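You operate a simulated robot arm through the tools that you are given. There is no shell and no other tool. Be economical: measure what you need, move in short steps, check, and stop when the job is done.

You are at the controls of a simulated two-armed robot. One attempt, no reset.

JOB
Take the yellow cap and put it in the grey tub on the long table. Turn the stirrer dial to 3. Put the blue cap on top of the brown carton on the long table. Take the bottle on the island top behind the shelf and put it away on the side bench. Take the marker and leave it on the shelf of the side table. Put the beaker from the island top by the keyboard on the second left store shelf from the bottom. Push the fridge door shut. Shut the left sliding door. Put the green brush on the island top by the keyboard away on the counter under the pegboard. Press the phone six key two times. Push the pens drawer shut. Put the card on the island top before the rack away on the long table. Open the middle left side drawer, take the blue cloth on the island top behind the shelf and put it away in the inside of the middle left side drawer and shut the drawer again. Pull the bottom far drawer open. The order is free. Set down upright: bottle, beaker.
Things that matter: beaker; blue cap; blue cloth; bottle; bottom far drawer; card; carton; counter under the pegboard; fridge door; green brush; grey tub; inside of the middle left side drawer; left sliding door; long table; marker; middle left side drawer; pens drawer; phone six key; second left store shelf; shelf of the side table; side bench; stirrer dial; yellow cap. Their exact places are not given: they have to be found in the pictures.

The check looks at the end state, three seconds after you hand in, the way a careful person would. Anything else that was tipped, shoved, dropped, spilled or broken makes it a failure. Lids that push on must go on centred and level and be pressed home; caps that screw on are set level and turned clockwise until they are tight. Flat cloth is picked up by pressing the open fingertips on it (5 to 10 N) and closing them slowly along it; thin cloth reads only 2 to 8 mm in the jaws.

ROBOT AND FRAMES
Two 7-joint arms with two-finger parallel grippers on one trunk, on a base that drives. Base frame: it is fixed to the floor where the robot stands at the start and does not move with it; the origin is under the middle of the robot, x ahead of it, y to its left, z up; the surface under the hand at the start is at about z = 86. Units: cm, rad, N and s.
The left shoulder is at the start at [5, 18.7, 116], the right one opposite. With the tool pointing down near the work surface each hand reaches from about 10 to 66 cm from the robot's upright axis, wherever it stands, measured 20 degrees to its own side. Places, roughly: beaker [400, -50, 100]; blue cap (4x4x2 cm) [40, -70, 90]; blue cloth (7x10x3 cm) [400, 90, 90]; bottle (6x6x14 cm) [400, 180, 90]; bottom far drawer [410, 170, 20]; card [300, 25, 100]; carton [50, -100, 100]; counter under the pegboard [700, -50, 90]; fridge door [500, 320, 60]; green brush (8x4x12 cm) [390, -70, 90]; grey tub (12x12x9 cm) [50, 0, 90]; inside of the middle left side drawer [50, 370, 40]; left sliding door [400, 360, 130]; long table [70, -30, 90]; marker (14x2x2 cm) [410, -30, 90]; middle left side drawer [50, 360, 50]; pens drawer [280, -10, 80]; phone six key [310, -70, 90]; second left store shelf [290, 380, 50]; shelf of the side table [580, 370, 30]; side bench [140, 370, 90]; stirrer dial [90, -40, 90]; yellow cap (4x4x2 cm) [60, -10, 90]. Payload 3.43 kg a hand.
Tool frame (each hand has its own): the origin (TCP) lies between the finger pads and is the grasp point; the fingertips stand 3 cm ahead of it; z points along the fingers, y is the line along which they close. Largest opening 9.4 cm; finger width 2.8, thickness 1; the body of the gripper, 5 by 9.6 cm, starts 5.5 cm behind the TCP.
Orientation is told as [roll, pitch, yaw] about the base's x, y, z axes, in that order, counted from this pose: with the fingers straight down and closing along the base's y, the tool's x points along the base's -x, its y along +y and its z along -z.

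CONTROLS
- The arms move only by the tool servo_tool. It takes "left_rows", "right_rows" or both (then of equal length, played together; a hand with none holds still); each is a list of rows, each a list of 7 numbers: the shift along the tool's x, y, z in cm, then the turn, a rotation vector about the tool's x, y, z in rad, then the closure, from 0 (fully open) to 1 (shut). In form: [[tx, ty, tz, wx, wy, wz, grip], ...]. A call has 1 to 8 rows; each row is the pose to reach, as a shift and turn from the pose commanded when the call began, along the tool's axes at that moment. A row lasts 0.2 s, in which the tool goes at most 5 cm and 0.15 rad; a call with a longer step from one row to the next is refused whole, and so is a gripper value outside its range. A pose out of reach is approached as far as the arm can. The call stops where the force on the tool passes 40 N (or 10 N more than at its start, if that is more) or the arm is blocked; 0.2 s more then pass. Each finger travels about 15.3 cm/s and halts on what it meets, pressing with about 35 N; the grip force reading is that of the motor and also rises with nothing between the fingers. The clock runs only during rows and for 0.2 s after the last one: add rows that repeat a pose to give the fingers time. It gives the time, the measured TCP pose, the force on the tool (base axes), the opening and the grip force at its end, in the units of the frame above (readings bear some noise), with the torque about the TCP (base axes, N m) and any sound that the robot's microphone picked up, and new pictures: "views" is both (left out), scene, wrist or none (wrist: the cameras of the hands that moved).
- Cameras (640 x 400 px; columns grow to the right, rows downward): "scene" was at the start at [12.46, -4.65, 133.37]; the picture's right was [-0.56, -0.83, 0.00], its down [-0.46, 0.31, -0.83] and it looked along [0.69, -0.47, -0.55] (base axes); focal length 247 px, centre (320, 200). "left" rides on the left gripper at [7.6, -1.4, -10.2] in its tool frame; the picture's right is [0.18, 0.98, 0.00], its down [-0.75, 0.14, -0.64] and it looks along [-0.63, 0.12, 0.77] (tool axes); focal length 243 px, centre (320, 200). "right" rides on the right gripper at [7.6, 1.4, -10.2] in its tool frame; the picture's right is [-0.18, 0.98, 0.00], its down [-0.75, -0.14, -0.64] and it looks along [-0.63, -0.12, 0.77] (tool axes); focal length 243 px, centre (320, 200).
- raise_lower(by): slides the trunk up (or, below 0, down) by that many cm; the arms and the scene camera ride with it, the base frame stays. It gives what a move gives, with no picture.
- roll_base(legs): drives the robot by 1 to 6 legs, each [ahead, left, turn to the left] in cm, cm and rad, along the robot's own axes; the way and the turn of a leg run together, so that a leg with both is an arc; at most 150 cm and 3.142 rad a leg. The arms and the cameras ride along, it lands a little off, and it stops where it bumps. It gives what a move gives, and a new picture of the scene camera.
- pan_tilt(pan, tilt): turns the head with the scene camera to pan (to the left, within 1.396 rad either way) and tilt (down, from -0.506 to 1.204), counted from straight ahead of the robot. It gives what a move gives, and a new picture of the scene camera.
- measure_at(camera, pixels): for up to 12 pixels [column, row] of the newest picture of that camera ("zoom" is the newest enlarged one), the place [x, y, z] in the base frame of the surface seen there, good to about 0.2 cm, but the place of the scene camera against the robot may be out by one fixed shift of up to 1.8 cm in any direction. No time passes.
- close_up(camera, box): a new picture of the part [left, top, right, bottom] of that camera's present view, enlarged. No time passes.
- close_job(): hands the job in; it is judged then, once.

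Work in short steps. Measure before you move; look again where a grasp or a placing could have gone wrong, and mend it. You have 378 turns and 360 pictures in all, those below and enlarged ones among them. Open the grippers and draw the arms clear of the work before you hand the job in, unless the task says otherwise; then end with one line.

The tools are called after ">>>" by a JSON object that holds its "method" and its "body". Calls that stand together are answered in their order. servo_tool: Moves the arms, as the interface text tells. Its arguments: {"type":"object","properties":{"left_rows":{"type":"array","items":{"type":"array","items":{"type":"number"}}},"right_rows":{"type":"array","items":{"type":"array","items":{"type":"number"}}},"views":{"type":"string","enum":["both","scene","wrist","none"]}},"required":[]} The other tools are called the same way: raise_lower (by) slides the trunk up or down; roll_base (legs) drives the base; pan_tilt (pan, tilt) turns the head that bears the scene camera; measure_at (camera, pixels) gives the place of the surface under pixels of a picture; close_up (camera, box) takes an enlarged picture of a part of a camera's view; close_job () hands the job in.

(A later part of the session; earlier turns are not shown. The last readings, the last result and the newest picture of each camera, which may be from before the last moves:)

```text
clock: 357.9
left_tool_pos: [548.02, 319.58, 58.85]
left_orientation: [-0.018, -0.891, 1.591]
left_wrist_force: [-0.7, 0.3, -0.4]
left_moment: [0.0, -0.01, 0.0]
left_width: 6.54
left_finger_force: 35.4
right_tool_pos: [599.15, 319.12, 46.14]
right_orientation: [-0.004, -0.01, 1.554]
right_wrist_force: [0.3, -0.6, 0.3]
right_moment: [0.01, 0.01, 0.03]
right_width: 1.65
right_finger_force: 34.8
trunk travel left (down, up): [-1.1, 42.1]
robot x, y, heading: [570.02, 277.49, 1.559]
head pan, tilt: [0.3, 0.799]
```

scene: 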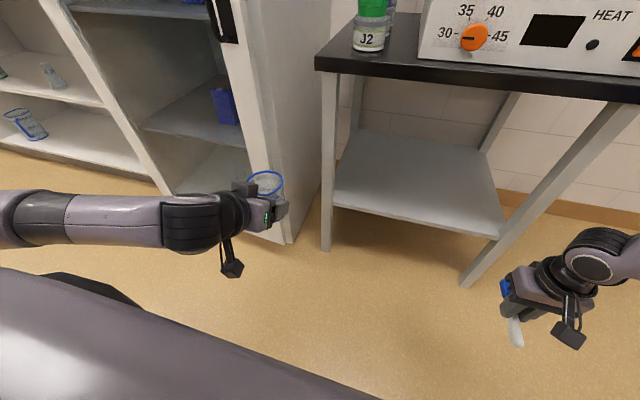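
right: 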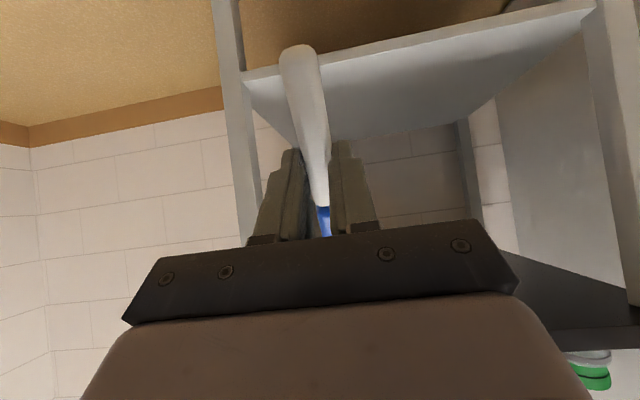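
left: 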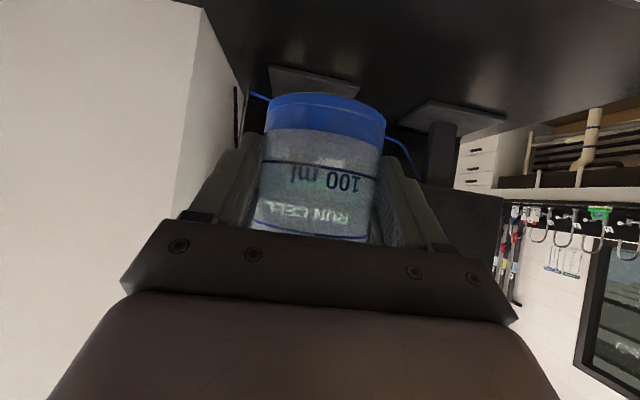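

Both arms seem bound by posture. I look at the right arm's elbow to understand which joint is pinned.

>>> {"method": "pan_tilt", "body": {"pan": -1.1, "tilt": 0.6}}

```text
clock: 359.4
left_tool_pos: [547.97, 319.64, 58.87]
left_orientation: [-0.021, -0.893, 1.593]
left_wrist_force: [-0.3, -0.3, -0.3]
left_moment: [0.0, -0.01, 0.0]
left_width: 6.53
left_finger_force: 34.5
right_tool_pos: [599.22, 319.02, 46.25]
right_orientation: [-0.003, -0.011, 1.555]
right_wrist_force: [-0.2, -0.9, -0.7]
right_moment: [0.03, -0.01, 0.01]
right_width: 1.65
right_finger_force: 35.5
trunk travel left (down, up): [-1.1, 42.1]
robot x, y, heading: [570.4, 277.89, 1.56]
head pan, tilt: [-1.1, 0.6]
```

scene: 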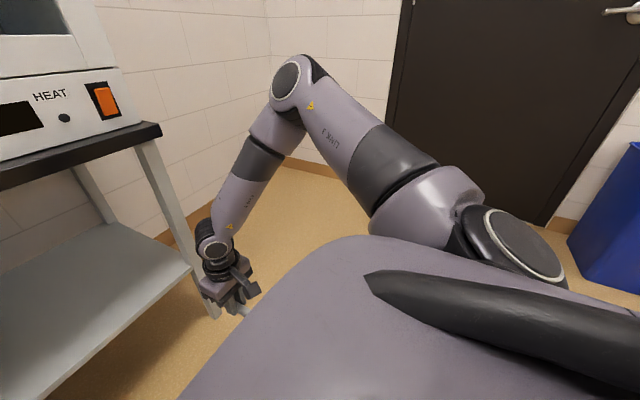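

>>> {"method": "measure_at", "body": {"camera": "scene", "pixels": [[287, 85], [300, 100], [240, 180], [213, 245], [400, 190], [510, 240], [440, 205], [345, 120], [560, 290]]}}

```text
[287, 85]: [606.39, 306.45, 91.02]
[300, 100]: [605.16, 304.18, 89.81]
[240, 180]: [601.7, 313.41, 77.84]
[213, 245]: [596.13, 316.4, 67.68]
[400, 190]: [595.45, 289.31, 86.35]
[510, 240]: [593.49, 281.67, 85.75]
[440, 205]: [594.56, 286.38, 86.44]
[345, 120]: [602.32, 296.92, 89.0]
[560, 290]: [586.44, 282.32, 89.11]
```

The upper arm is already level. I probe radius dependence: first farther out to the right, then descend.

>>> {"method": "servo_tool", "body": {"right_rows": [[0, -4, -1, 0, 0, 0, 0.95], [0, -8, -2, 0, 0, 0, 0.95], [0, -12, -3, 0, 0, 0, 0.95], [-1, -16, -3, 0, 0, 0, 0.95], [-1.5, -20, -3, 0, 0, 0, 0.95], [-2, -24, -3, 0, 0, 0, 0.95], [-2, -28, -3, 0, 0, 0, 0.95]], "views": "none"}}

>>> {"method": "servo_tool", "body": {"right_rows": [[0, 0, 4, 0, 0, 0, 0.95], [0, 0, 8, 0, 0, 0, 0.95], [0, 0, 12, 0, 0, 0, 0.95], [0, 0, 16, 0, 0, 0, 0.95], [0, 0, 20, 0, 0, 0, 0.95]], "views": "none"}}

>>> {"method": "servo_tool", "body": {"right_rows": [[0, 0, 4, 0, 0, 0, 0.95], [0, 0, 8, 0, 0, 0, 0.95]], "views": "scene"}}

```text
clock: 361.0
left_tool_pos: [548.05, 319.61, 58.85]
left_orientation: [-0.019, -0.892, 1.591]
left_wrist_force: [0.1, -0.4, -0.6]
left_moment: [-0.02, 0.03, -0.03]
left_width: 6.5
left_finger_force: 34.5
right_tool_pos: [622.53, 318.92, 50.18]
right_orientation: [-0.009, -0.01, 1.552]
right_wrist_force: [0.8, -0.4, -0.2]
right_moment: [0.0, 0.01, -0.02]
right_width: 1.66
right_finger_force: 35.0
right hand out of reach, approached as far as the arm can: row 6, 7
trunk travel left (down, up): [-1.1, 42.1]
robot x, y, heading: [570.31, 277.58, 1.558]
head pan, tilt: [-1.1, 0.6]
```

```text
clock: 362.2
left_tool_pos: [548.05, 319.54, 58.84]
left_orientation: [-0.017, -0.891, 1.591]
left_wrist_force: [-0.1, 0.0, -0.8]
left_moment: [-0.04, 0.01, 0.0]
left_width: 6.52
left_finger_force: 34.7
right_tool_pos: [620.29, 315.31, 41.93]
right_orientation: [-0.006, -0.011, 1.556]
right_wrist_force: [0.3, -0.4, 0.0]
right_moment: [0.01, 0.0, 0.0]
right_width: 1.63
right_finger_force: 35.2
right hand out of reach, approached as far as the arm can: row 1, 2, 3, 4, 5
trunk travel left (down, up): [-1.1, 42.1]
robot x, y, heading: [570.24, 277.48, 1.562]
head pan, tilt: [-1.1, 0.6]
```

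```text
clock: 362.8
left_tool_pos: [547.99, 319.57, 58.79]
left_orientation: [-0.019, -0.891, 1.592]
left_wrist_force: [0.2, -0.5, -0.5]
left_moment: [0.01, -0.02, -0.03]
left_width: 6.52
left_finger_force: 35.1
right_tool_pos: [620.11, 313.62, 40.65]
right_orientation: [-0.005, -0.011, 1.555]
right_wrist_force: [0.2, -0.6, 0.0]
right_moment: [0.02, 0.0, -0.02]
right_width: 1.62
right_finger_force: 34.4
right hand out of reach, approached as far as the arm can: row 1, 2
trunk travel left (down, up): [-1.1, 42.1]
robot x, y, heading: [570.49, 277.61, 1.564]
head pan, tilt: [-1.1, 0.6]
```

scene: 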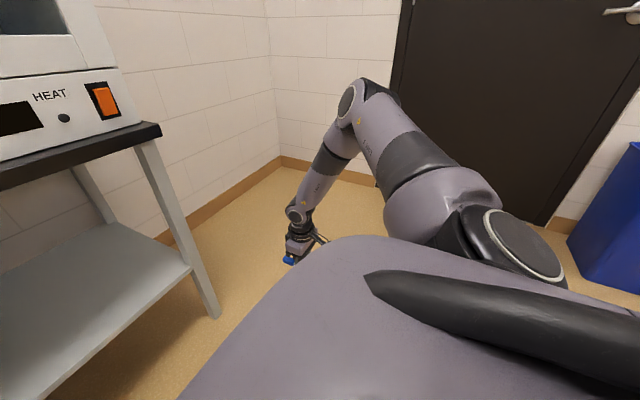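

The limit looks like an outer sphere. So I draw the hand inward (closer to the shoulder) and go down there.

>>> {"method": "servo_tool", "body": {"right_rows": [[3, 3.5, 0, 0, 0, 0, 0.95], [6, 7, 0, 0, 0, 0, 0.95], [9, 10.5, 0, 0, 0, 0, 0.95], [10, 11, 4, 0, 0, 0, 0.95], [10, 11, 8, 0, 0, 0, 0.95], [10, 11, 12, 0, 0, 0, 0.95]], "views": "none"}}

```text
clock: 364.2
left_tool_pos: [547.93, 319.62, 58.91]
left_orientation: [-0.019, -0.891, 1.592]
left_wrist_force: [0.0, -0.1, -0.3]
left_moment: [0.0, 0.03, 0.02]
left_width: 6.53
left_finger_force: 35.4
right_tool_pos: [609.09, 304.53, 39.53]
right_orientation: [-0.007, -0.01, 1.556]
right_wrist_force: [-0.1, 0.1, -0.8]
right_moment: [0.01, -0.01, 0.02]
right_width: 1.66
right_finger_force: 34.8
right hand out of reach, approached as far as the arm can: row 4, 5, 6
trunk travel left (down, up): [-1.1, 42.1]
robot x, y, heading: [570.1, 277.62, 1.558]
head pan, tilt: [-1.1, 0.6]
```

The pattern suggests the arm's base axis is tilted outward, so the lowest reach is out sideways. I test with the hand straight out to the right side.

>>> {"method": "servo_tool", "body": {"right_rows": [[3, -3, -1, 0, 0, 0, 0.95], [6, -6, -1, 0, 0, 0, 0.95], [9, -9, -1, 0, 0, 0, 0.95], [12, -12, -1, 0, 0, 0, 0.95], [15, -14, 0, 0, 0, 0, 0.95], [16, -14, 4, 0, 0, 0, 0.95], [16, -14, 8, 0, 0, 0, 0.95], [16, -14, 12, 0, 0, 0, 0.95]], "views": "none"}}

>>> {"method": "servo_tool", "body": {"right_rows": [[0, 0, 4, 0, 0, 0, 0.95], [0, 0, 8, 0, 0, 0, 0.95]], "views": "scene"}}

```text
clock: 366.0
left_tool_pos: [548.14, 319.56, 58.81]
left_orientation: [-0.02, -0.892, 1.592]
left_wrist_force: [0.9, -0.2, 0.3]
left_moment: [-0.03, 0.0, 0.03]
left_width: 6.54
left_finger_force: 35.6
right_tool_pos: [623.14, 288.15, 27.3]
right_orientation: [-0.005, -0.009, 1.556]
right_wrist_force: [-0.7, 0.1, -0.2]
right_moment: [0.0, 0.02, -0.01]
right_width: 1.68
right_finger_force: 34.9
trunk travel left (down, up): [-1.1, 42.1]
robot x, y, heading: [570.9, 277.24, 1.557]
head pan, tilt: [-1.1, 0.6]
```

```text
clock: 366.6
left_tool_pos: [547.94, 319.53, 58.9]
left_orientation: [-0.02, -0.891, 1.591]
left_wrist_force: [-0.7, 0.0, -0.8]
left_moment: [0.0, 0.03, 0.0]
left_width: 6.55
left_finger_force: 34.9
right_tool_pos: [623.11, 288.23, 19.11]
right_orientation: [-0.006, -0.009, 1.556]
right_wrist_force: [0.4, 0.1, 0.3]
right_moment: [-0.02, 0.0, -0.01]
right_width: 1.68
right_finger_force: 34.5
trunk travel left (down, up): [-1.1, 42.1]
robot x, y, heading: [570.27, 277.52, 1.563]
head pan, tilt: [-1.1, 0.6]
```

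scene: 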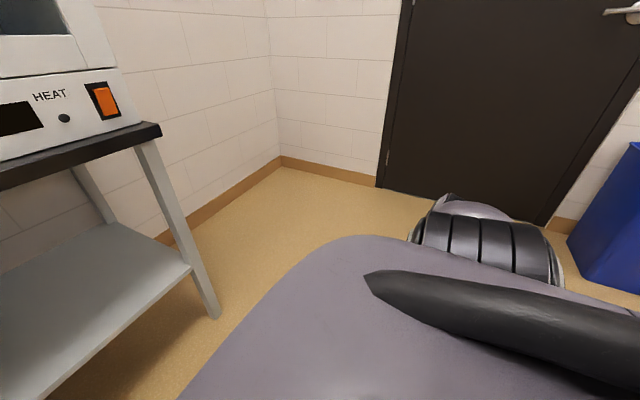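

Sideways the right hand reaches z=19 easily. So low tasks are done at the robot's side. I check clearances to the right before turning.

>>> {"method": "measure_at", "body": {"camera": "scene", "pixels": [[385, 190], [280, 160], [600, 280], [210, 315], [190, 270]]}}

>>> {"method": "servo_tool", "body": {"right_rows": [[0, 0, -5, 0, 0, 0, 0.95], [0, 0, -10, 0, 0, 0, 0.95], [0, 0, -15, 0, 0, 0, 0.95], [0, 0, -20, 0, 0, 0, 0.95], [0, 0, -25, 0, 0, 0, 0.95]], "views": "none"}}

```text
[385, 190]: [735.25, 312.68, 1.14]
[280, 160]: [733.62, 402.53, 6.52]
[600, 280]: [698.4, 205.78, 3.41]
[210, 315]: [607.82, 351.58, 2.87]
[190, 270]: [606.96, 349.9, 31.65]
```

```text
clock: 367.8
left_tool_pos: [548.12, 319.65, 58.79]
left_orientation: [-0.018, -0.892, 1.59]
left_wrist_force: [0.8, 0.0, -0.1]
left_moment: [-0.01, 0.03, 0.0]
left_width: 6.56
left_finger_force: 34.9
right_tool_pos: [622.95, 288.26, 44.63]
right_orientation: [-0.002, -0.009, 1.553]
right_wrist_force: [0.0, -0.1, -0.1]
right_moment: [-0.05, 0.0, 0.0]
right_width: 1.62
right_finger_force: 34.8
trunk travel left (down, up): [-1.1, 42.1]
robot x, y, heading: [570.17, 277.47, 1.557]
head pan, tilt: [-1.1, 0.6]
```

There's room to x≈735. I back off, move right, and turn to face −x so the table is on the robot's right.

>>> {"method": "roll_base", "body": {"legs": [[-40, -30, 0], [0, 0, 1.583], [0, -40, 0]]}}

>>> {"method": "pan_tilt", "body": {"pan": -1.35, "tilt": 0.75}}

```text
clock: 378.6
left_tool_pos: [558.17, 254.6, 58.83]
left_orientation: [-0.021, -0.892, -3.111]
left_wrist_force: [0.0, -1.5, -0.2]
left_moment: [0.01, -0.01, -0.01]
left_width: 6.5
left_finger_force: 35.1
right_tool_pos: [589.0, 329.75, 44.57]
right_orientation: [-0.005, -0.009, 3.135]
right_wrist_force: [0.5, 0.1, 0.4]
right_moment: [0.02, -0.01, -0.01]
right_width: 1.65
right_finger_force: 34.6
trunk travel left (down, up): [-1.1, 42.1]
robot x, y, heading: [600.09, 277.23, 3.139]
head pan, tilt: [-1.1, 0.6]
```

scene: 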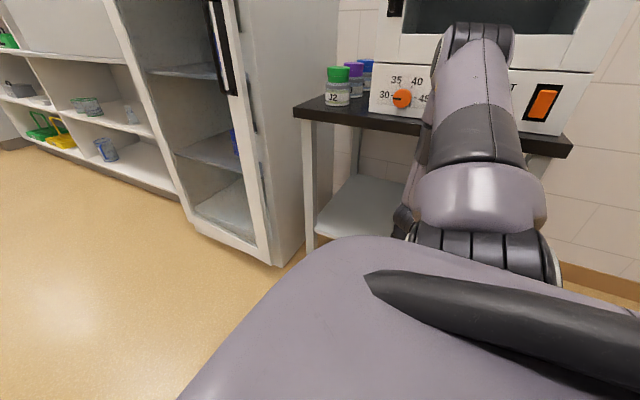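

```text
clock: 379.4
left_tool_pos: [558.34, 254.5, 58.84]
left_orientation: [-0.019, -0.893, -3.112]
left_wrist_force: [0.1, -0.8, 0.0]
left_moment: [-0.01, 0.0, 0.0]
left_width: 6.51
left_finger_force: 35.0
right_tool_pos: [589.05, 329.69, 44.53]
right_orientation: [-0.004, -0.01, 3.136]
right_wrist_force: [0.1, 0.0, -0.1]
right_moment: [-0.03, -0.01, -0.04]
right_width: 1.67
right_finger_force: 35.2
trunk travel left (down, up): [-1.1, 42.1]
robot x, y, heading: [599.95, 277.27, 3.141]
head pan, tilt: [-1.349, 0.75]
```

scene: 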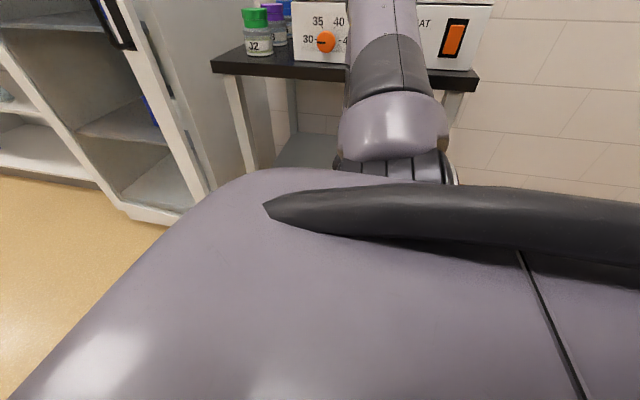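

I measure where the elbow is relative to the table edge.

>>> {"method": "measure_at", "body": {"camera": "scene", "pixels": [[385, 8], [385, 40], [390, 80], [390, 130], [440, 60], [230, 60], [460, 80]]}}

>>> {"method": "close_up", "body": {"camera": "right", "box": [0, 0, 640, 400]}}

```text
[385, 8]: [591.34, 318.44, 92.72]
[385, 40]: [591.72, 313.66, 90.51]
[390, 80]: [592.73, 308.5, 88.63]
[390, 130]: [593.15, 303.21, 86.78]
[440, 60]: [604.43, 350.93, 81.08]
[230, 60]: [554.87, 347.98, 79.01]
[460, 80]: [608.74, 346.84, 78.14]
```

```text
1.00 times, centred on (320, 200) of right (not enlarged: the box is as wide or as high as the picture)
```

zoom: 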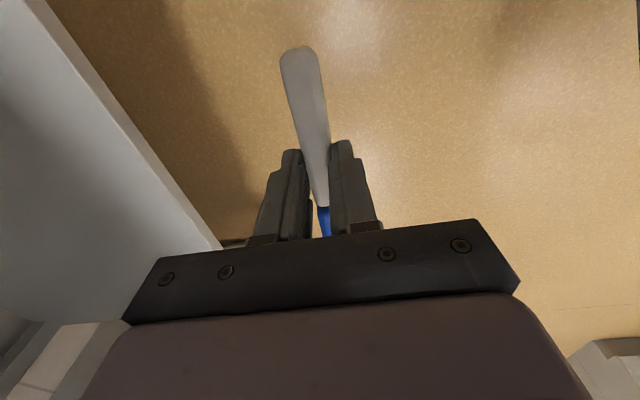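

The elbow would come near the oven if I went in vertically. I tilt the hand outward 0.7 rad (wrist stays back), and lower it in front of the shelf.

>>> {"method": "servo_tool", "body": {"right_rows": [[0, -2.6, -0.2, 0.14, 0, 0, 0.95], [0, -5.2, -0.8, 0.28, 0, 0, 0.95], [0, -7.8, -1.6, 0.42, 0, 0, 0.95], [0, -10.4, -3, 0.56, 0, 0, 0.95], [0, -12.5, -3.5, 0.7, 0, 0, 0.95], [0, -12.5, 0.5, 0.7, 0, 0, 0.95], [0, -12.5, 4, 0.7, 0, 0, 0.95]], "views": "both"}}

```text
clock: 381.0
left_tool_pos: [558.23, 254.54, 58.84]
left_orientation: [-0.017, -0.891, -3.112]
left_wrist_force: [0.0, -0.2, 0.6]
left_moment: [0.05, -0.02, 0.0]
left_width: 6.53
left_finger_force: 35.0
right_tool_pos: [589.03, 342.6, 41.97]
right_orientation: [-0.711, -0.006, 3.129]
right_wrist_force: [-3.0, 0.1, 0.0]
right_moment: [0.0, -0.18, -0.17]
right_width: 1.64
right_finger_force: 34.7
right hand out of reach, approached as far as the arm can: row 7
trunk travel left (down, up): [-1.1, 42.1]
robot x, y, heading: [600.19, 276.91, 3.142]
head pan, tilt: [-1.349, 0.75]
```

scene: 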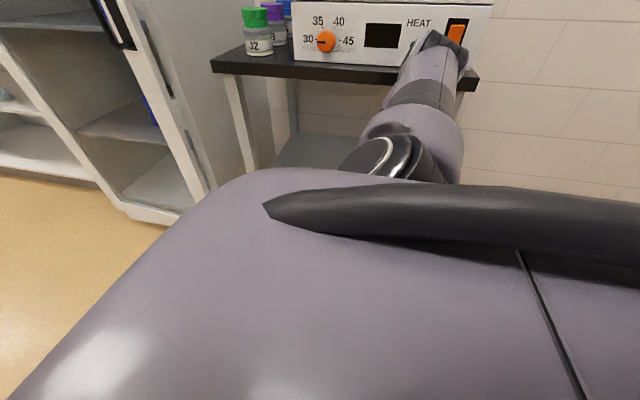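
right: 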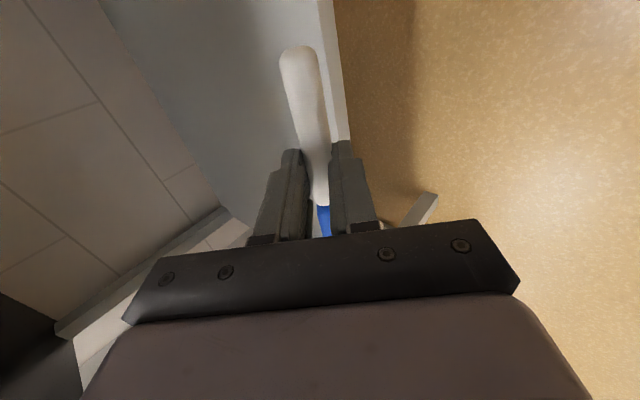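

There's a slight −3 N side force; something may be touching. I measure the elbow and check.

>>> {"method": "measure_at", "body": {"camera": "scene", "pixels": [[435, 40], [450, 60], [430, 75], [415, 100], [470, 45], [474, 80]]}}

>>> {"method": "servo_tool", "body": {"right_rows": [[0, 0, 0, 0, 0, 0, 0.95]], "views": "none"}}

```text
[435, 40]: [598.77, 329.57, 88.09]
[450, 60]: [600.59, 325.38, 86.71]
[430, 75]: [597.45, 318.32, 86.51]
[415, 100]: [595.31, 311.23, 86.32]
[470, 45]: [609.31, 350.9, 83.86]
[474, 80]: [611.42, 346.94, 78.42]
```

```text
clock: 381.4
left_tool_pos: [558.25, 254.55, 58.81]
left_orientation: [-0.021, -0.892, -3.112]
left_wrist_force: [0.3, 0.0, -1.1]
left_moment: [-0.01, -0.04, -0.01]
left_width: 6.48
left_finger_force: 34.7
right_tool_pos: [589.19, 342.7, 42.14]
right_orientation: [-0.711, -0.01, 3.125]
right_wrist_force: [0.8, 0.0, 0.1]
right_moment: [0.03, 0.01, 0.03]
right_width: 1.65
right_finger_force: 34.8
trunk travel left (down, up): [-1.1, 42.1]
robot x, y, heading: [600.17, 277.25, 3.142]
head pan, tilt: [-1.349, 0.75]
```

No lasting contact. I lower 6.5 cm while drawing the hand in 4 cm, and will then strafe in.

>>> {"method": "servo_tool", "body": {"right_rows": [[0, 2.5, 0.9, 0, 0, 0, 0.95], [0, 5, 1.8, 0, 0, 0, 0.95], [0, 7.3, 2.5, 0, 0, 0, 0.95]], "views": "none"}}

```text
clock: 382.2
left_tool_pos: [558.3, 254.69, 58.83]
left_orientation: [-0.019, -0.892, -3.113]
left_wrist_force: [1.0, 0.6, -1.2]
left_moment: [-0.01, -0.04, -0.03]
left_width: 6.47
left_finger_force: 35.0
right_tool_pos: [587.71, 341.14, 39.56]
right_orientation: [-0.703, -0.004, 3.13]
right_wrist_force: [-0.4, 0.0, 0.2]
right_moment: [0.02, -0.01, -0.01]
right_width: 1.64
right_finger_force: 34.6
right hand out of reach, approached as far as the arm can: row 1, 2, 3
trunk travel left (down, up): [-1.1, 42.1]
robot x, y, heading: [600.26, 277.47, 3.139]
head pan, tilt: [-1.349, 0.75]
```

It progresses; I repeat.

>>> {"method": "servo_tool", "body": {"right_rows": [[0, 3, 0.5, 0, 0, 0, 0.95], [0, 6, 1, 0, 0, 0, 0.95], [0, 8, 1.5, 0, 0, 0, 0.95], [0, 10, 2, 0, 0, 0, 0.95]], "views": "none"}}

```text
clock: 383.2
left_tool_pos: [558.24, 254.49, 58.81]
left_orientation: [-0.02, -0.891, -3.113]
left_wrist_force: [-0.6, -0.3, -1.0]
left_moment: [-0.02, -0.02, 0.02]
left_width: 6.44
left_finger_force: 34.9
right_tool_pos: [586.59, 334.24, 32.06]
right_orientation: [-0.709, -0.003, 3.128]
right_wrist_force: [0.4, -0.4, -0.4]
right_moment: [0.02, 0.02, 0.0]
right_width: 1.63
right_finger_force: 34.3
right hand out of reach, approached as far as the arm can: row 1, 2, 3, 4
trunk travel left (down, up): [-1.1, 42.1]
robot x, y, heading: [599.99, 277.4, 3.139]
head pan, tilt: [-1.349, 0.75]
```

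Good: z=32 at rel. −57 cm. I raise to z≈37 and strafe in 22 cm so the marker comes over the shelf.

>>> {"method": "servo_tool", "body": {"right_rows": [[0, -1.6, -1.9, 0, 0, 0, 0.95], [0, -3.3, -3.8, 0, 0, 0, 0.95]], "views": "none"}}

>>> {"method": "roll_base", "body": {"legs": [[0, -13, 0]]}}

>>> {"method": "close_up", "body": {"camera": "right", "box": [0, 0, 640, 400]}}

```text
clock: 383.8
left_tool_pos: [558.27, 254.53, 58.8]
left_orientation: [-0.016, -0.891, -3.11]
left_wrist_force: [-0.4, -0.2, -0.7]
left_moment: [0.0, -0.04, -0.02]
left_width: 6.43
left_finger_force: 34.4
right_tool_pos: [585.77, 334.37, 37.1]
right_orientation: [-0.704, -0.001, 3.128]
right_wrist_force: [-0.4, 0.3, -0.3]
right_moment: [0.01, -0.04, 0.04]
right_width: 1.65
right_finger_force: 35.7
right hand out of reach, approached as far as the arm can: row 1, 2
trunk travel left (down, up): [-1.1, 42.1]
robot x, y, heading: [600.26, 276.88, 3.142]
head pan, tilt: [-1.349, 0.75]
```

```text
clock: 385.4
left_tool_pos: [558.39, 264.76, 58.88]
left_orientation: [-0.021, -0.889, -3.113]
left_wrist_force: [0.2, -0.1, 0.4]
left_moment: [0.0, -0.01, -0.01]
left_width: 6.45
left_finger_force: 35.1
right_tool_pos: [585.42, 343.94, 37.36]
right_orientation: [-0.696, -0.015, 3.133]
right_wrist_force: [0.8, 0.0, 0.1]
right_moment: [-0.07, -0.04, -0.02]
right_width: 1.67
right_finger_force: 34.7
trunk travel left (down, up): [-1.1, 42.1]
robot x, y, heading: [600.05, 287.54, 3.135]
head pan, tilt: [-1.349, 0.75]
stopped in leg 1: the robot was blocked; the commanded pose is now the measured one
```

scene: 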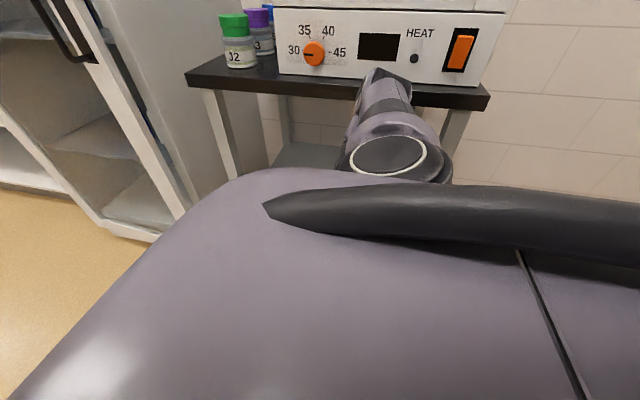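

```text
1.00 times, centred on (320, 200) of right (not enlarged: the box is as wide or as high as the picture)
```

zoom: 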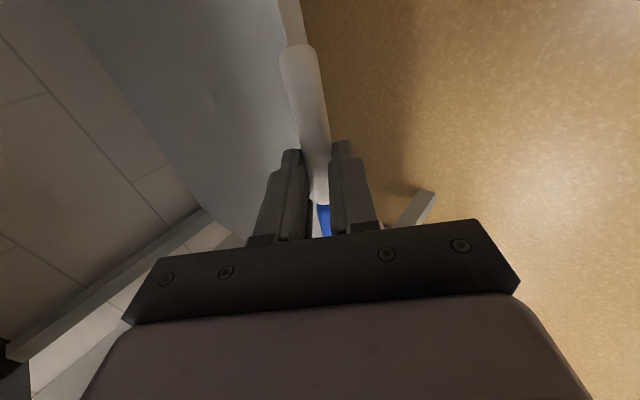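

Blocked again: probably the elbow met the table's front edge. I measure the elbow and table positions.

>>> {"method": "measure_at", "body": {"camera": "scene", "pixels": [[385, 75], [370, 90], [400, 90], [385, 110], [345, 150], [220, 85], [470, 100], [440, 97], [330, 85]]}}

>>> {"method": "close_up", "body": {"camera": "scene", "box": [260, 40, 500, 190]}}

```text
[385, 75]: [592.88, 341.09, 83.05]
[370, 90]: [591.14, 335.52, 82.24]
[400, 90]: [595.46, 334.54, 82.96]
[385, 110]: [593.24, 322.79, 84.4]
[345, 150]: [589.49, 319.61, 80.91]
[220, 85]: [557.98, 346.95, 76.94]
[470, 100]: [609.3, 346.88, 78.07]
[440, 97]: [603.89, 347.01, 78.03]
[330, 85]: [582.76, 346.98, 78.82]
```

```text
2.67 times, centred on (380, 115) of scene
```

zoom: 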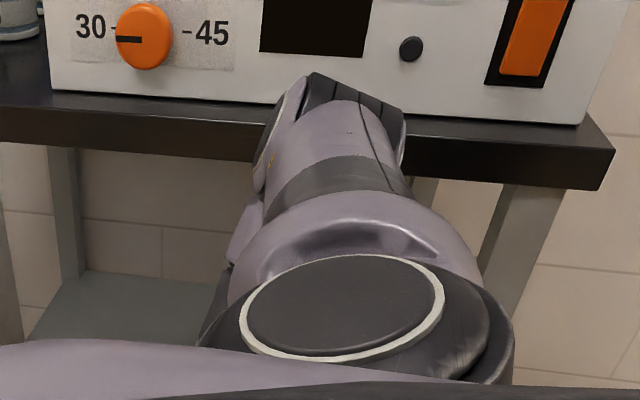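

The elbow (z≈79) met the table edge; the table itself hasn't moved (front still at 347.0). I back off 3 cm and try stretching the hand outward instead.

>>> {"method": "roll_base", "body": {"legs": [[0, 3, 0]]}}

>>> {"method": "servo_tool", "body": {"right_rows": [[0, -2.3, 2, 0, 0, 0, 0.95], [0, -4.6, 4, 0, 0, 0, 0.95], [0, -6.9, 6, 0, 0, 0, 0.95], [0, -9.2, 8, 0, 0, 0, 0.95]], "views": "both"}}

```text
clock: 386.4
left_tool_pos: [558.33, 261.95, 58.8]
left_orientation: [-0.021, -0.891, -3.115]
left_wrist_force: [0.0, 0.2, -0.2]
left_moment: [-0.01, 0.02, 0.0]
left_width: 6.44
left_finger_force: 34.7
right_tool_pos: [585.47, 341.27, 37.22]
right_orientation: [-0.695, -0.016, 3.132]
right_wrist_force: [-1.0, 0.8, 0.3]
right_moment: [0.02, -0.02, -0.01]
right_width: 1.65
right_finger_force: 35.0
trunk travel left (down, up): [-1.1, 42.1]
robot x, y, heading: [599.95, 284.49, 3.138]
head pan, tilt: [-1.349, 0.75]
```

scene: 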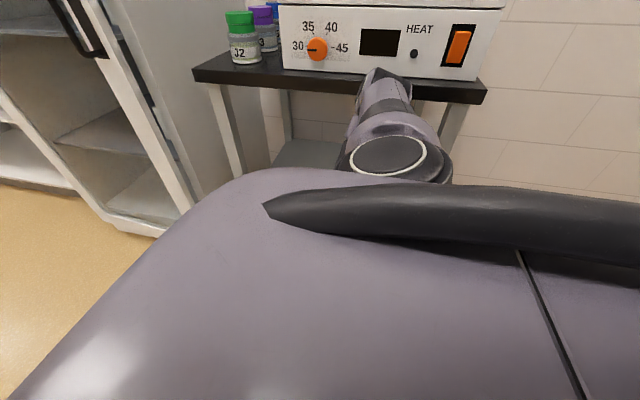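

```text
clock: 387.4
left_tool_pos: [558.31, 261.97, 58.74]
left_orientation: [-0.021, -0.89, -3.117]
left_wrist_force: [0.4, -0.5, -0.6]
left_moment: [0.01, -0.01, 0.0]
left_width: 6.39
left_finger_force: 35.2
right_tool_pos: [585.23, 353.43, 36.97]
right_orientation: [-0.695, -0.015, 3.134]
right_wrist_force: [-0.9, 0.0, -0.9]
right_moment: [-0.05, -0.02, -0.04]
right_width: 1.63
right_finger_force: 35.1
trunk travel left (down, up): [-1.1, 42.1]
robot x, y, heading: [600.05, 284.48, 3.14]
head pan, tilt: [-1.349, 0.75]
```

scene: 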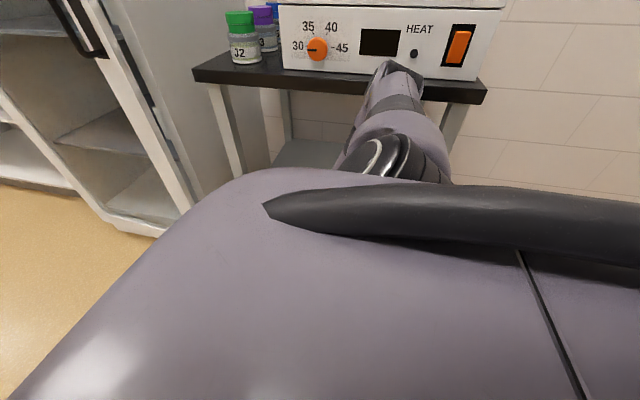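
right: 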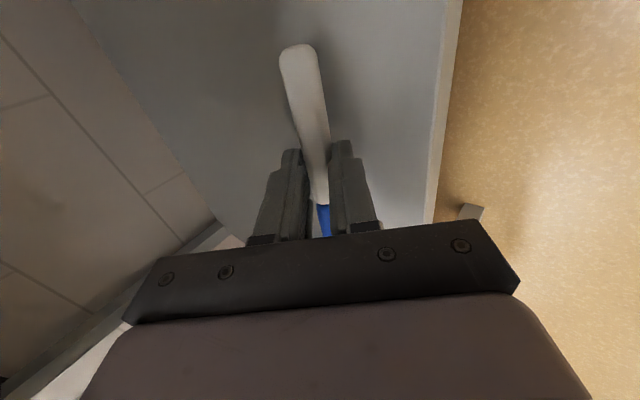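

It works: TCP at [585.2,353.4,37.0], marker over the shelf. I go 2.5 cm further in and lower until the lower fingertip just meets the shelf.

>>> {"method": "servo_tool", "body": {"right_rows": [[0, -1.9, 1.65, 0, 0, 0, 0.95], [0, -1.4, 2.2, 0, 0, 0, 0.95], [0, -1.1, 2.6, 0, 0, 0, 0.95], [0, -0.85, 2.9, 0, 0, 0, 0.95], [0, -0.85, 2.9, 0, 0, 0, 0.95]], "views": "wrist"}}

```text
clock: 388.6
left_tool_pos: [558.36, 261.86, 58.75]
left_orientation: [-0.022, -0.893, -3.113]
left_wrist_force: [-0.4, -0.1, -0.6]
left_moment: [-0.02, -0.02, 0.02]
left_width: 6.34
left_finger_force: 34.7
right_tool_pos: [585.44, 355.94, 35.57]
right_orientation: [-0.697, -0.014, 3.133]
right_wrist_force: [0.4, -7.6, 11.4]
right_moment: [-0.21, -0.17, -0.08]
right_width: 1.64
right_finger_force: 35.0
trunk travel left (down, up): [-1.1, 42.1]
robot x, y, heading: [599.91, 284.69, 3.138]
head pan, tilt: [-1.349, 0.75]
```

right: 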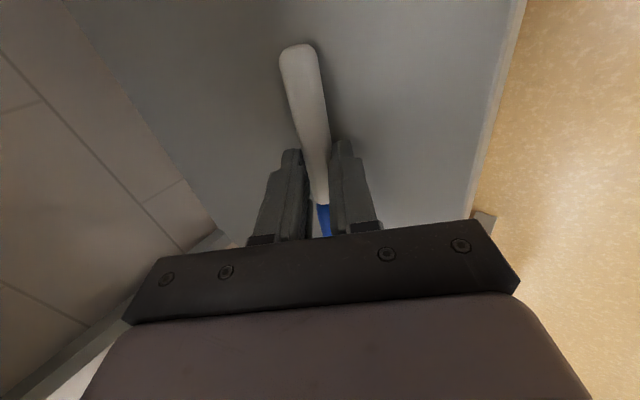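

Contact at about 11 N. I ease up slightly and open only a little so the marker settles between the fingertips.

>>> {"method": "servo_tool", "body": {"right_rows": [[0, -0.2, -0.25, 0, 0, 0, 0.85], [0, -0.25, -0.3, 0, 0, 0, 0.79], [0, -0.25, -0.3, 0, 0, 0, 0.77], [0, -0.25, -0.3, 0, 0, 0, 0.77], [0, -0.25, -0.3, 0, 0, 0, 0.77]], "views": "wrist"}}

>>> {"method": "close_up", "body": {"camera": "left", "box": [120, 40, 520, 290]}}

```text
clock: 389.8
left_tool_pos: [558.31, 261.81, 58.8]
left_orientation: [-0.02, -0.89, -3.115]
left_wrist_force: [-0.4, -0.1, -0.6]
left_moment: [0.01, 0.0, -0.02]
left_width: 6.36
left_finger_force: 35.0
right_tool_pos: [585.42, 355.83, 35.74]
right_orientation: [-0.695, -0.014, 3.132]
right_wrist_force: [0.1, 0.5, -0.4]
right_moment: [-0.05, 0.0, 0.0]
right_width: 2.12
right_finger_force: 0.0
trunk travel left (down, up): [-1.1, 42.1]
robot x, y, heading: [600.39, 284.59, 3.137]
head pan, tilt: [-1.349, 0.75]
```

right: 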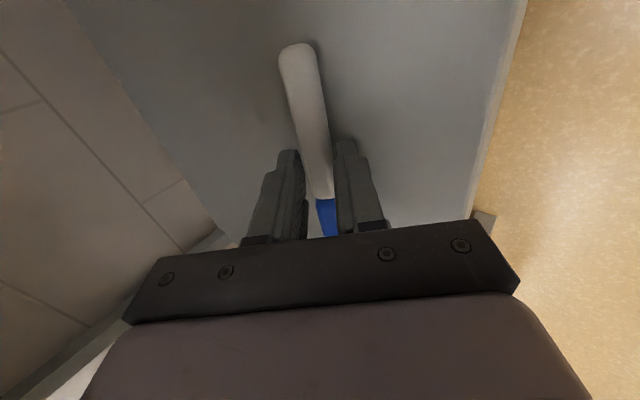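

```text
1.60 times, centred on (320, 165) of left
```

zoom: 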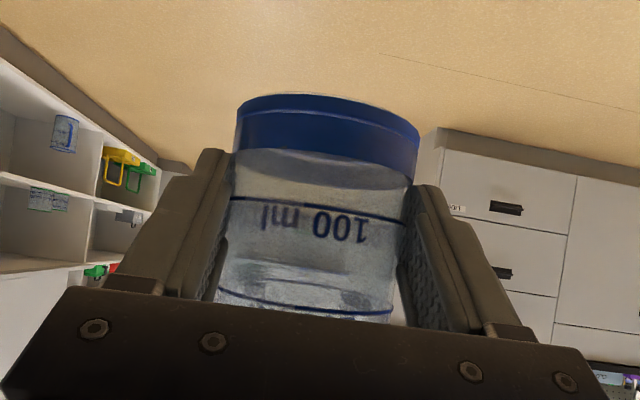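

The beaker is still held. Now I lift the right hand straight up gently, leaving the marker.

>>> {"method": "servo_tool", "body": {"right_rows": [[0, -0.3, -0.4, 0, 0, 0, 0.77], [0, -0.6, -0.8, 0, 0, 0, 0.74], [0, -1, -1.2, 0, 0, 0, 0.7], [0, -1, -1.2, 0, 0, 0, 0.6]], "views": "wrist"}}

```text
clock: 390.8
left_tool_pos: [558.26, 261.98, 58.71]
left_orientation: [-0.019, -0.891, -3.115]
left_wrist_force: [-0.3, 0.2, -0.6]
left_moment: [-0.01, -0.03, -0.01]
left_width: 6.38
left_finger_force: 35.3
right_tool_pos: [585.58, 355.8, 37.04]
right_orientation: [-0.694, -0.014, 3.132]
right_wrist_force: [0.7, -0.1, -0.6]
right_moment: [0.02, 0.0, 0.0]
right_width: 3.76
right_finger_force: 0.0
trunk travel left (down, up): [-1.1, 42.1]
robot x, y, heading: [600.67, 284.54, 3.135]
head pan, tilt: [-1.349, 0.75]
```

right: 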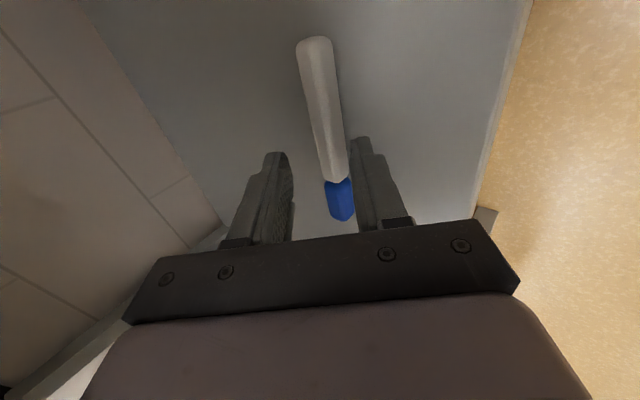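

The marker lies on the shelf. I lift 3 cm more, then draw the hand straight out.

>>> {"method": "servo_tool", "body": {"right_rows": [[0, -1, -1.2, 0, 0, 0, 0.6], [0, -2, -2.4, 0, 0, 0, 0.6], [0, 0.8, -4.8, 0, 0, 0, 0.6], [0, 3.6, -7.2, 0, 0, 0, 0.6], [0, 6.4, -9.6, 0, 0, 0, 0.6], [0, 9.2, -12, 0, 0, 0, 0.6], [0, 12, -14.4, 0, 0, 0, 0.6]], "views": "wrist"}}

```text
clock: 392.4
left_tool_pos: [558.25, 261.95, 58.78]
left_orientation: [-0.019, -0.889, -3.116]
left_wrist_force: [-0.4, -0.2, -0.7]
left_moment: [0.02, 0.01, 0.0]
left_width: 6.36
left_finger_force: 35.0
right_tool_pos: [585.4, 337.45, 40.5]
right_orientation: [-0.694, -0.015, 3.131]
right_wrist_force: [0.3, -0.9, 1.0]
right_moment: [-0.02, 0.0, 0.06]
right_width: 3.76
right_finger_force: 0.2
trunk travel left (down, up): [-1.1, 42.1]
robot x, y, heading: [600.53, 284.27, 3.136]
head pan, tilt: [-1.349, 0.75]
```

right: 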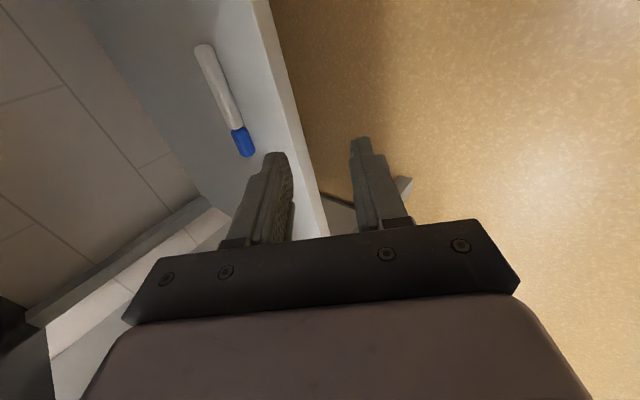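

The marker rests on the shelf. Next the beaker. I strafe out from the table, raise the trunk, and look ahead (−x) along the aisle by the fridge.

>>> {"method": "roll_base", "body": {"legs": [[0, 40, 0]]}}

>>> {"method": "raise_lower", "body": {"by": 25}}

>>> {"method": "pan_tilt", "body": {"pan": -0.2, "tilt": 0.3}}

```text
clock: 396.5
left_tool_pos: [557.76, 221.6, 58.79]
left_orientation: [-0.02, -0.89, -3.124]
left_wrist_force: [0.3, -0.4, 0.2]
left_moment: [0.03, -0.03, 0.0]
left_width: 6.38
left_finger_force: 34.6
right_tool_pos: [585.56, 296.97, 40.56]
right_orientation: [-0.694, -0.014, 3.123]
right_wrist_force: [-0.1, -0.6, 0.1]
right_moment: [-0.02, 0.0, -0.05]
right_width: 3.77
right_finger_force: 0.0
trunk travel left (down, up): [-1.1, 42.1]
robot x, y, heading: [599.82, 244.08, 3.133]
head pan, tilt: [-1.349, 0.75]
```

scene: 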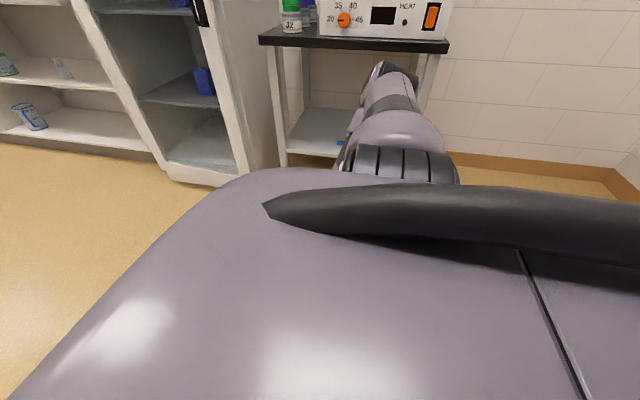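

```text
clock: 399.1
left_tool_pos: [557.84, 221.7, 83.88]
left_orientation: [-0.021, -0.892, -3.125]
left_wrist_force: [-0.9, 0.2, -0.3]
left_moment: [0.01, 0.01, -0.02]
left_width: 6.37
left_finger_force: 35.1
right_tool_pos: [585.5, 296.99, 65.44]
right_orientation: [-0.695, -0.014, 3.123]
right_wrist_force: [0.0, -0.1, 0.0]
right_moment: [-0.01, 0.02, -0.01]
right_width: 3.75
right_finger_force: 0.1
trunk travel left (down, up): [-26.1, 17.1]
robot x, y, heading: [599.92, 243.96, 3.128]
head pan, tilt: [-1.349, 0.75]
```

```text
clock: 400.4
left_tool_pos: [557.82, 221.83, 83.88]
left_orientation: [-0.018, -0.891, -3.124]
left_wrist_force: [-0.1, 1.4, -0.4]
left_moment: [0.01, -0.01, 0.03]
left_width: 6.39
left_finger_force: 35.5
right_tool_pos: [585.54, 296.87, 65.43]
right_orientation: [-0.693, -0.015, 3.121]
right_wrist_force: [-0.4, -0.9, 0.2]
right_moment: [-0.02, 0.0, 0.02]
right_width: 3.77
right_finger_force: 0.0
trunk travel left (down, up): [-26.1, 17.1]
robot x, y, heading: [599.82, 243.88, 3.125]
head pan, tilt: [-0.201, 0.3]
```

scene: 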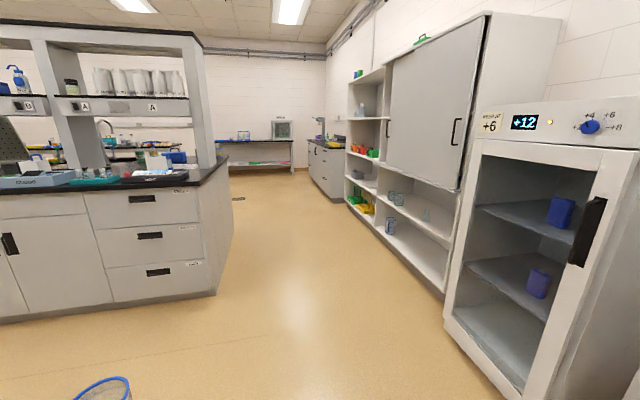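

Now I see the store unit: open shelves on its far (left) part and a big sliding panel slid toward the right. I measure shelves and the panel.

>>> {"method": "measure_at", "body": {"camera": "scene", "pixels": [[365, 185], [362, 205], [362, 152], [350, 180], [350, 200], [390, 135], [455, 132], [460, 188], [390, 170], [225, 170], [215, 290], [350, 90]]}}

>>> {"method": "close_up", "body": {"camera": "scene", "box": [330, 30, 490, 300]}}

```text
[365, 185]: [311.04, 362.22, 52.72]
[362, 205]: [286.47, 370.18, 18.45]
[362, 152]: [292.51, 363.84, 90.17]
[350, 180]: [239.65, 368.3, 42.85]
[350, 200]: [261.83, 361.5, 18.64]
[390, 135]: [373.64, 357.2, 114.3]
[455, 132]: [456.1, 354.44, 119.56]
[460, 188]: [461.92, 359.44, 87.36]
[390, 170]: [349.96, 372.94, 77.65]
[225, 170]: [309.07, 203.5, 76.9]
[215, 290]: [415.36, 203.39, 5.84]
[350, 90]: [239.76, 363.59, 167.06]
```

```text
1.48 times, centred on (410, 165) of scene
```

zoom: 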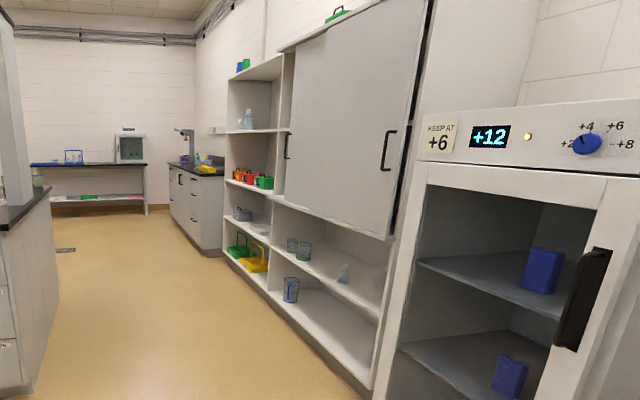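

The left column's second shelf (with the grey bowl) is the target, z≈43, front y≈360. I'll place the beaker sideways with the left arm. First I tuck the right arm inward.

>>> {"method": "servo_tool", "body": {"right_rows": [[-2.5, 1.8, -3.1, -0.09, 0, 0, 0.6], [-5, 3.6, -6.2, -0.18, 0, 0, 0.6], [-7.5, 5.4, -9.3, -0.27, 0, 0, 0.6], [-10, 7.2, -12.4, -0.36, 0, 0, 0.6], [-12.5, 9, -15.5, -0.45, 0, 0, 0.6], [-15, 10.8, -18.6, -0.54, 0, 0, 0.6], [-17.5, 12.6, -21.8, -0.62, 0, 0, 0.6], [-20, 14.4, -25, -0.7, 0, 0, 0.6]], "views": "none"}}

>>> {"method": "roll_base", "body": {"legs": [[150, -10, 0.016], [130, -8, 0]]}}

>>> {"method": "pan_tilt", "body": {"pan": -1.2, "tilt": 0.45}}

```text
clock: 402.2
left_tool_pos: [557.72, 221.66, 83.76]
left_orientation: [-0.018, -0.891, -3.123]
left_wrist_force: [-0.1, -0.6, -0.5]
left_moment: [0.0, -0.04, 0.03]
left_width: 6.38
left_finger_force: 35.6
right_tool_pos: [565.16, 270.3, 75.54]
right_orientation: [0.007, -0.011, 3.123]
right_wrist_force: [-0.2, 0.2, -0.2]
right_moment: [-0.01, -0.03, -0.01]
right_width: 3.77
right_finger_force: 0.0
trunk travel left (down, up): [-26.1, 17.1]
robot x, y, heading: [599.59, 243.65, 3.132]
head pan, tilt: [-0.201, 0.3]
```

```text
refused: leg 1 is longer than a leg can be; nothing moved
```

```text
clock: 403.5
left_tool_pos: [557.77, 221.72, 83.78]
left_orientation: [-0.018, -0.889, -3.124]
left_wrist_force: [0.0, -0.2, 0.0]
left_moment: [-0.03, -0.03, 0.0]
left_width: 6.34
left_finger_force: 34.6
right_tool_pos: [565.07, 270.46, 75.42]
right_orientation: [0.005, -0.014, 3.122]
right_wrist_force: [1.2, 0.2, -0.4]
right_moment: [-0.01, 0.02, -0.01]
right_width: 3.77
right_finger_force: 0.0
trunk travel left (down, up): [-26.1, 17.1]
robot x, y, heading: [600.16, 244.04, 3.129]
head pan, tilt: [-1.201, 0.45]
```

scene: 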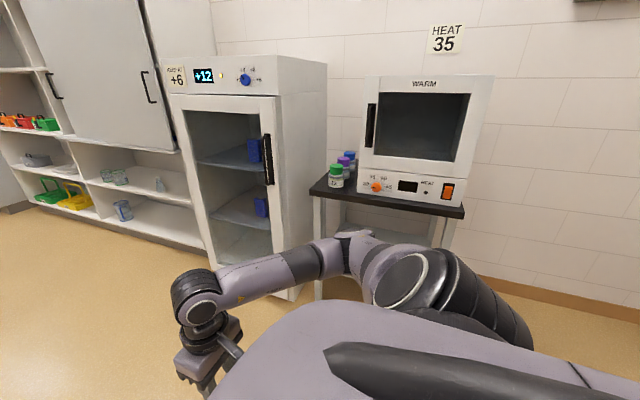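

I shorten the legs and drive along the aisle to x≈320.

>>> {"method": "roll_base", "body": {"legs": [[140, -12, 0.012], [138, -12, 0]]}}

```text
clock: 416.9
left_tool_pos: [284.03, 250.1, 83.79]
left_orientation: [-0.018, -0.89, -3.127]
left_wrist_force: [0.2, 0.4, -0.4]
left_moment: [-0.01, 0.0, 0.01]
left_width: 6.35
left_finger_force: 34.8
right_tool_pos: [291.59, 298.57, 75.54]
right_orientation: [0.006, -0.014, 3.119]
right_wrist_force: [0.1, 0.1, 0.2]
right_moment: [-0.06, 0.0, 0.02]
right_width: 3.75
right_finger_force: 0.1
trunk travel left (down, up): [-26.1, 17.1]
robot x, y, heading: [326.46, 272.13, 3.12]
head pan, tilt: [-1.201, 0.45]
```

scene: 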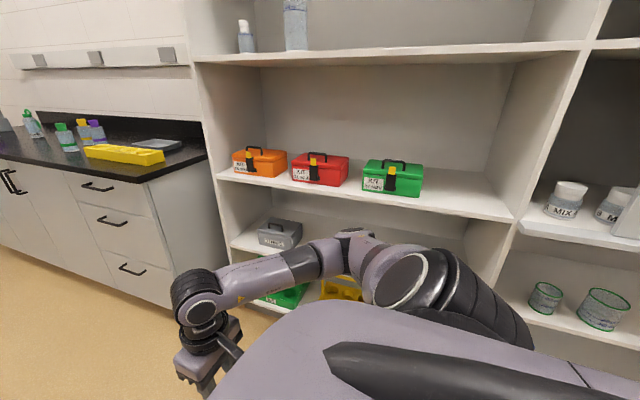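

I turn to face +x so the shelves are on my left, then look left.

>>> {"method": "roll_base", "body": {"legs": [[0, 0, -3.12]]}}

>>> {"method": "pan_tilt", "body": {"pan": 1.396, "tilt": 0.5}}

```text
clock: 424.5
left_tool_pos: [367.65, 295.69, 83.88]
left_orientation: [-0.018, -0.889, 0.052]
left_wrist_force: [-0.2, 0.3, -1.0]
left_moment: [0.0, 0.05, -0.01]
left_width: 6.38
left_finger_force: 34.9
right_tool_pos: [361.79, 246.91, 75.59]
right_orientation: [0.007, -0.015, 0.015]
right_wrist_force: [0.8, -0.2, 0.0]
right_moment: [-0.01, -0.01, 0.03]
right_width: 3.75
right_finger_force: 0.1
trunk travel left (down, up): [-26.1, 17.1]
robot x, y, heading: [326.37, 272.06, 0.021]
head pan, tilt: [-1.201, 0.45]
```

scene: 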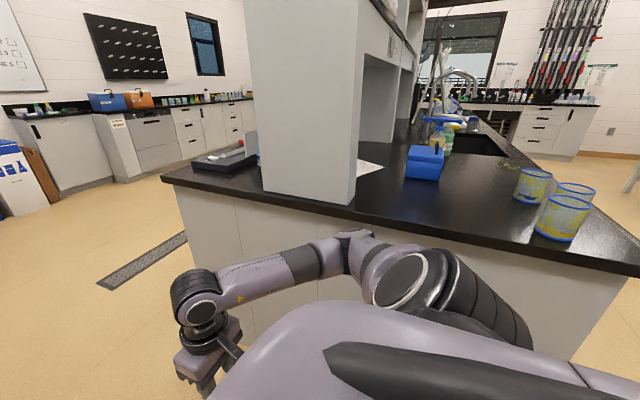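

```text
clock: 426.8
left_tool_pos: [367.39, 295.82, 83.75]
left_orientation: [-0.019, -0.891, 0.052]
left_wrist_force: [-0.1, 0.0, -0.3]
left_moment: [-0.03, 0.0, 0.02]
left_width: 6.33
left_finger_force: 35.2
right_tool_pos: [361.78, 246.92, 75.45]
right_orientation: [0.005, -0.015, 0.016]
right_wrist_force: [1.1, 0.4, -0.2]
right_moment: [0.03, 0.03, 0.02]
right_width: 3.77
right_finger_force: 0.1
trunk travel left (down, up): [-26.1, 17.1]
robot x, y, heading: [326.63, 272.05, 0.025]
head pan, tilt: [1.396, 0.499]
```

scene: 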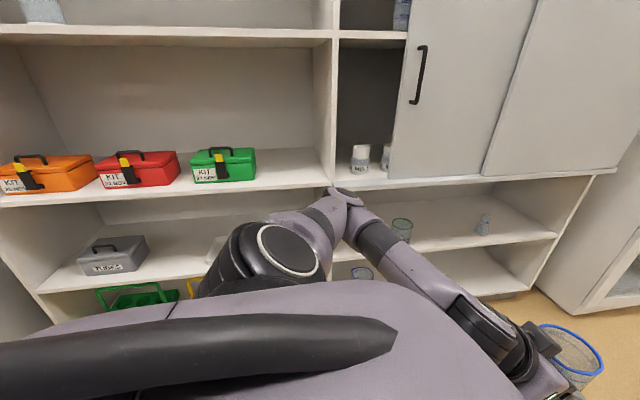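

I measure the second shelf's surface, its objects, the divider, and the sliding door's edge.

>>> {"method": "measure_at", "body": {"camera": "scene", "pixels": [[160, 275], [180, 245], [215, 250], [110, 270], [330, 215], [330, 180], [260, 225], [395, 175], [410, 60], [420, 70], [340, 60], [485, 175]]}}

```text
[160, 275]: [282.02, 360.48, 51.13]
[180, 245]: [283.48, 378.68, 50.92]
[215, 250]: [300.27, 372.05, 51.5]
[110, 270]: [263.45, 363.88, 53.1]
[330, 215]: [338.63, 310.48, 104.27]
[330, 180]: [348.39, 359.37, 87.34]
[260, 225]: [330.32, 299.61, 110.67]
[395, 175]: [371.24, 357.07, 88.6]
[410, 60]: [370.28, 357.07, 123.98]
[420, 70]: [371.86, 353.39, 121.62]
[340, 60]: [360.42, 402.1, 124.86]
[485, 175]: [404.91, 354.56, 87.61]
```

Shelf surface is z≈50, front edge y≈359.5, divider at x≈348. I swing the left hand to the robot's left side, turning it toward the shelf while keeping the beaker upright.

>>> {"method": "servo_tool", "body": {"left_rows": [[1.65, 2.85, -2.08, -0.105, 0, -0.084, 0.4], [3.3, 5.7, -4.16, -0.21, 0, -0.168, 0.4], [4.95, 8.55, -6.24, -0.315, 0, -0.252, 0.4], [6.6, 11.4, -8.32, -0.42, 0, -0.336, 0.4], [8.25, 14.25, -10.4, -0.525, 0, -0.42, 0.4], [9.9, 17.1, -12.48, -0.63, 0, -0.504, 0.4]], "views": "both"}}

```text
clock: 428.2
left_tool_pos: [357.36, 313.15, 79.44]
left_orientation: [-0.001, -0.879, 0.85]
left_wrist_force: [-0.6, -0.1, 0.9]
left_moment: [-0.02, 0.04, 0.0]
left_width: 6.34
left_finger_force: 35.2
left hand out of reach, approached as far as the arm can: row 1, 2, 3, 4, 5, 6
right_tool_pos: [361.82, 246.87, 75.53]
right_orientation: [0.005, -0.013, 0.018]
right_wrist_force: [0.5, -0.1, 0.1]
right_moment: [0.01, 0.03, -0.01]
right_width: 3.75
right_finger_force: 0.0
trunk travel left (down, up): [-26.1, 17.1]
robot x, y, heading: [326.29, 272.02, 0.019]
head pan, tilt: [1.396, 0.499]
```

scene: 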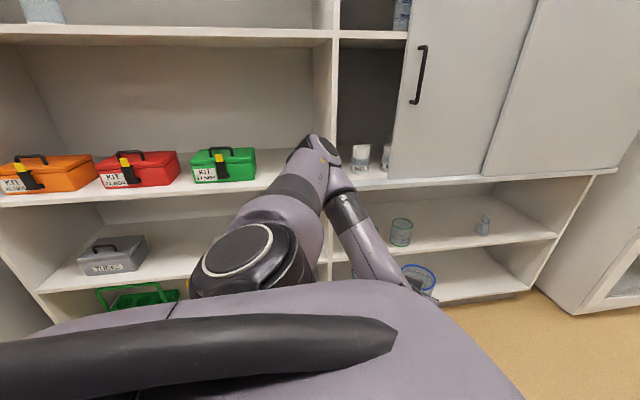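
left: 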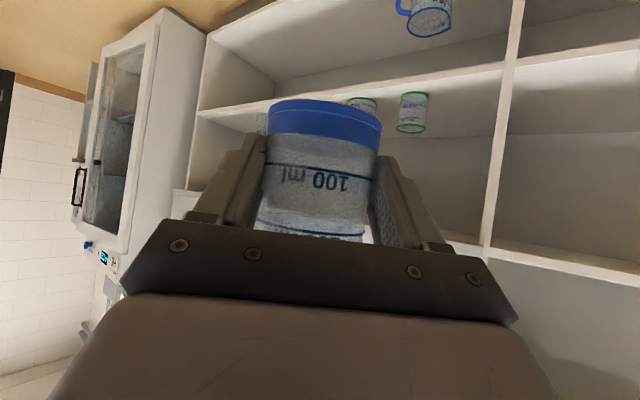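

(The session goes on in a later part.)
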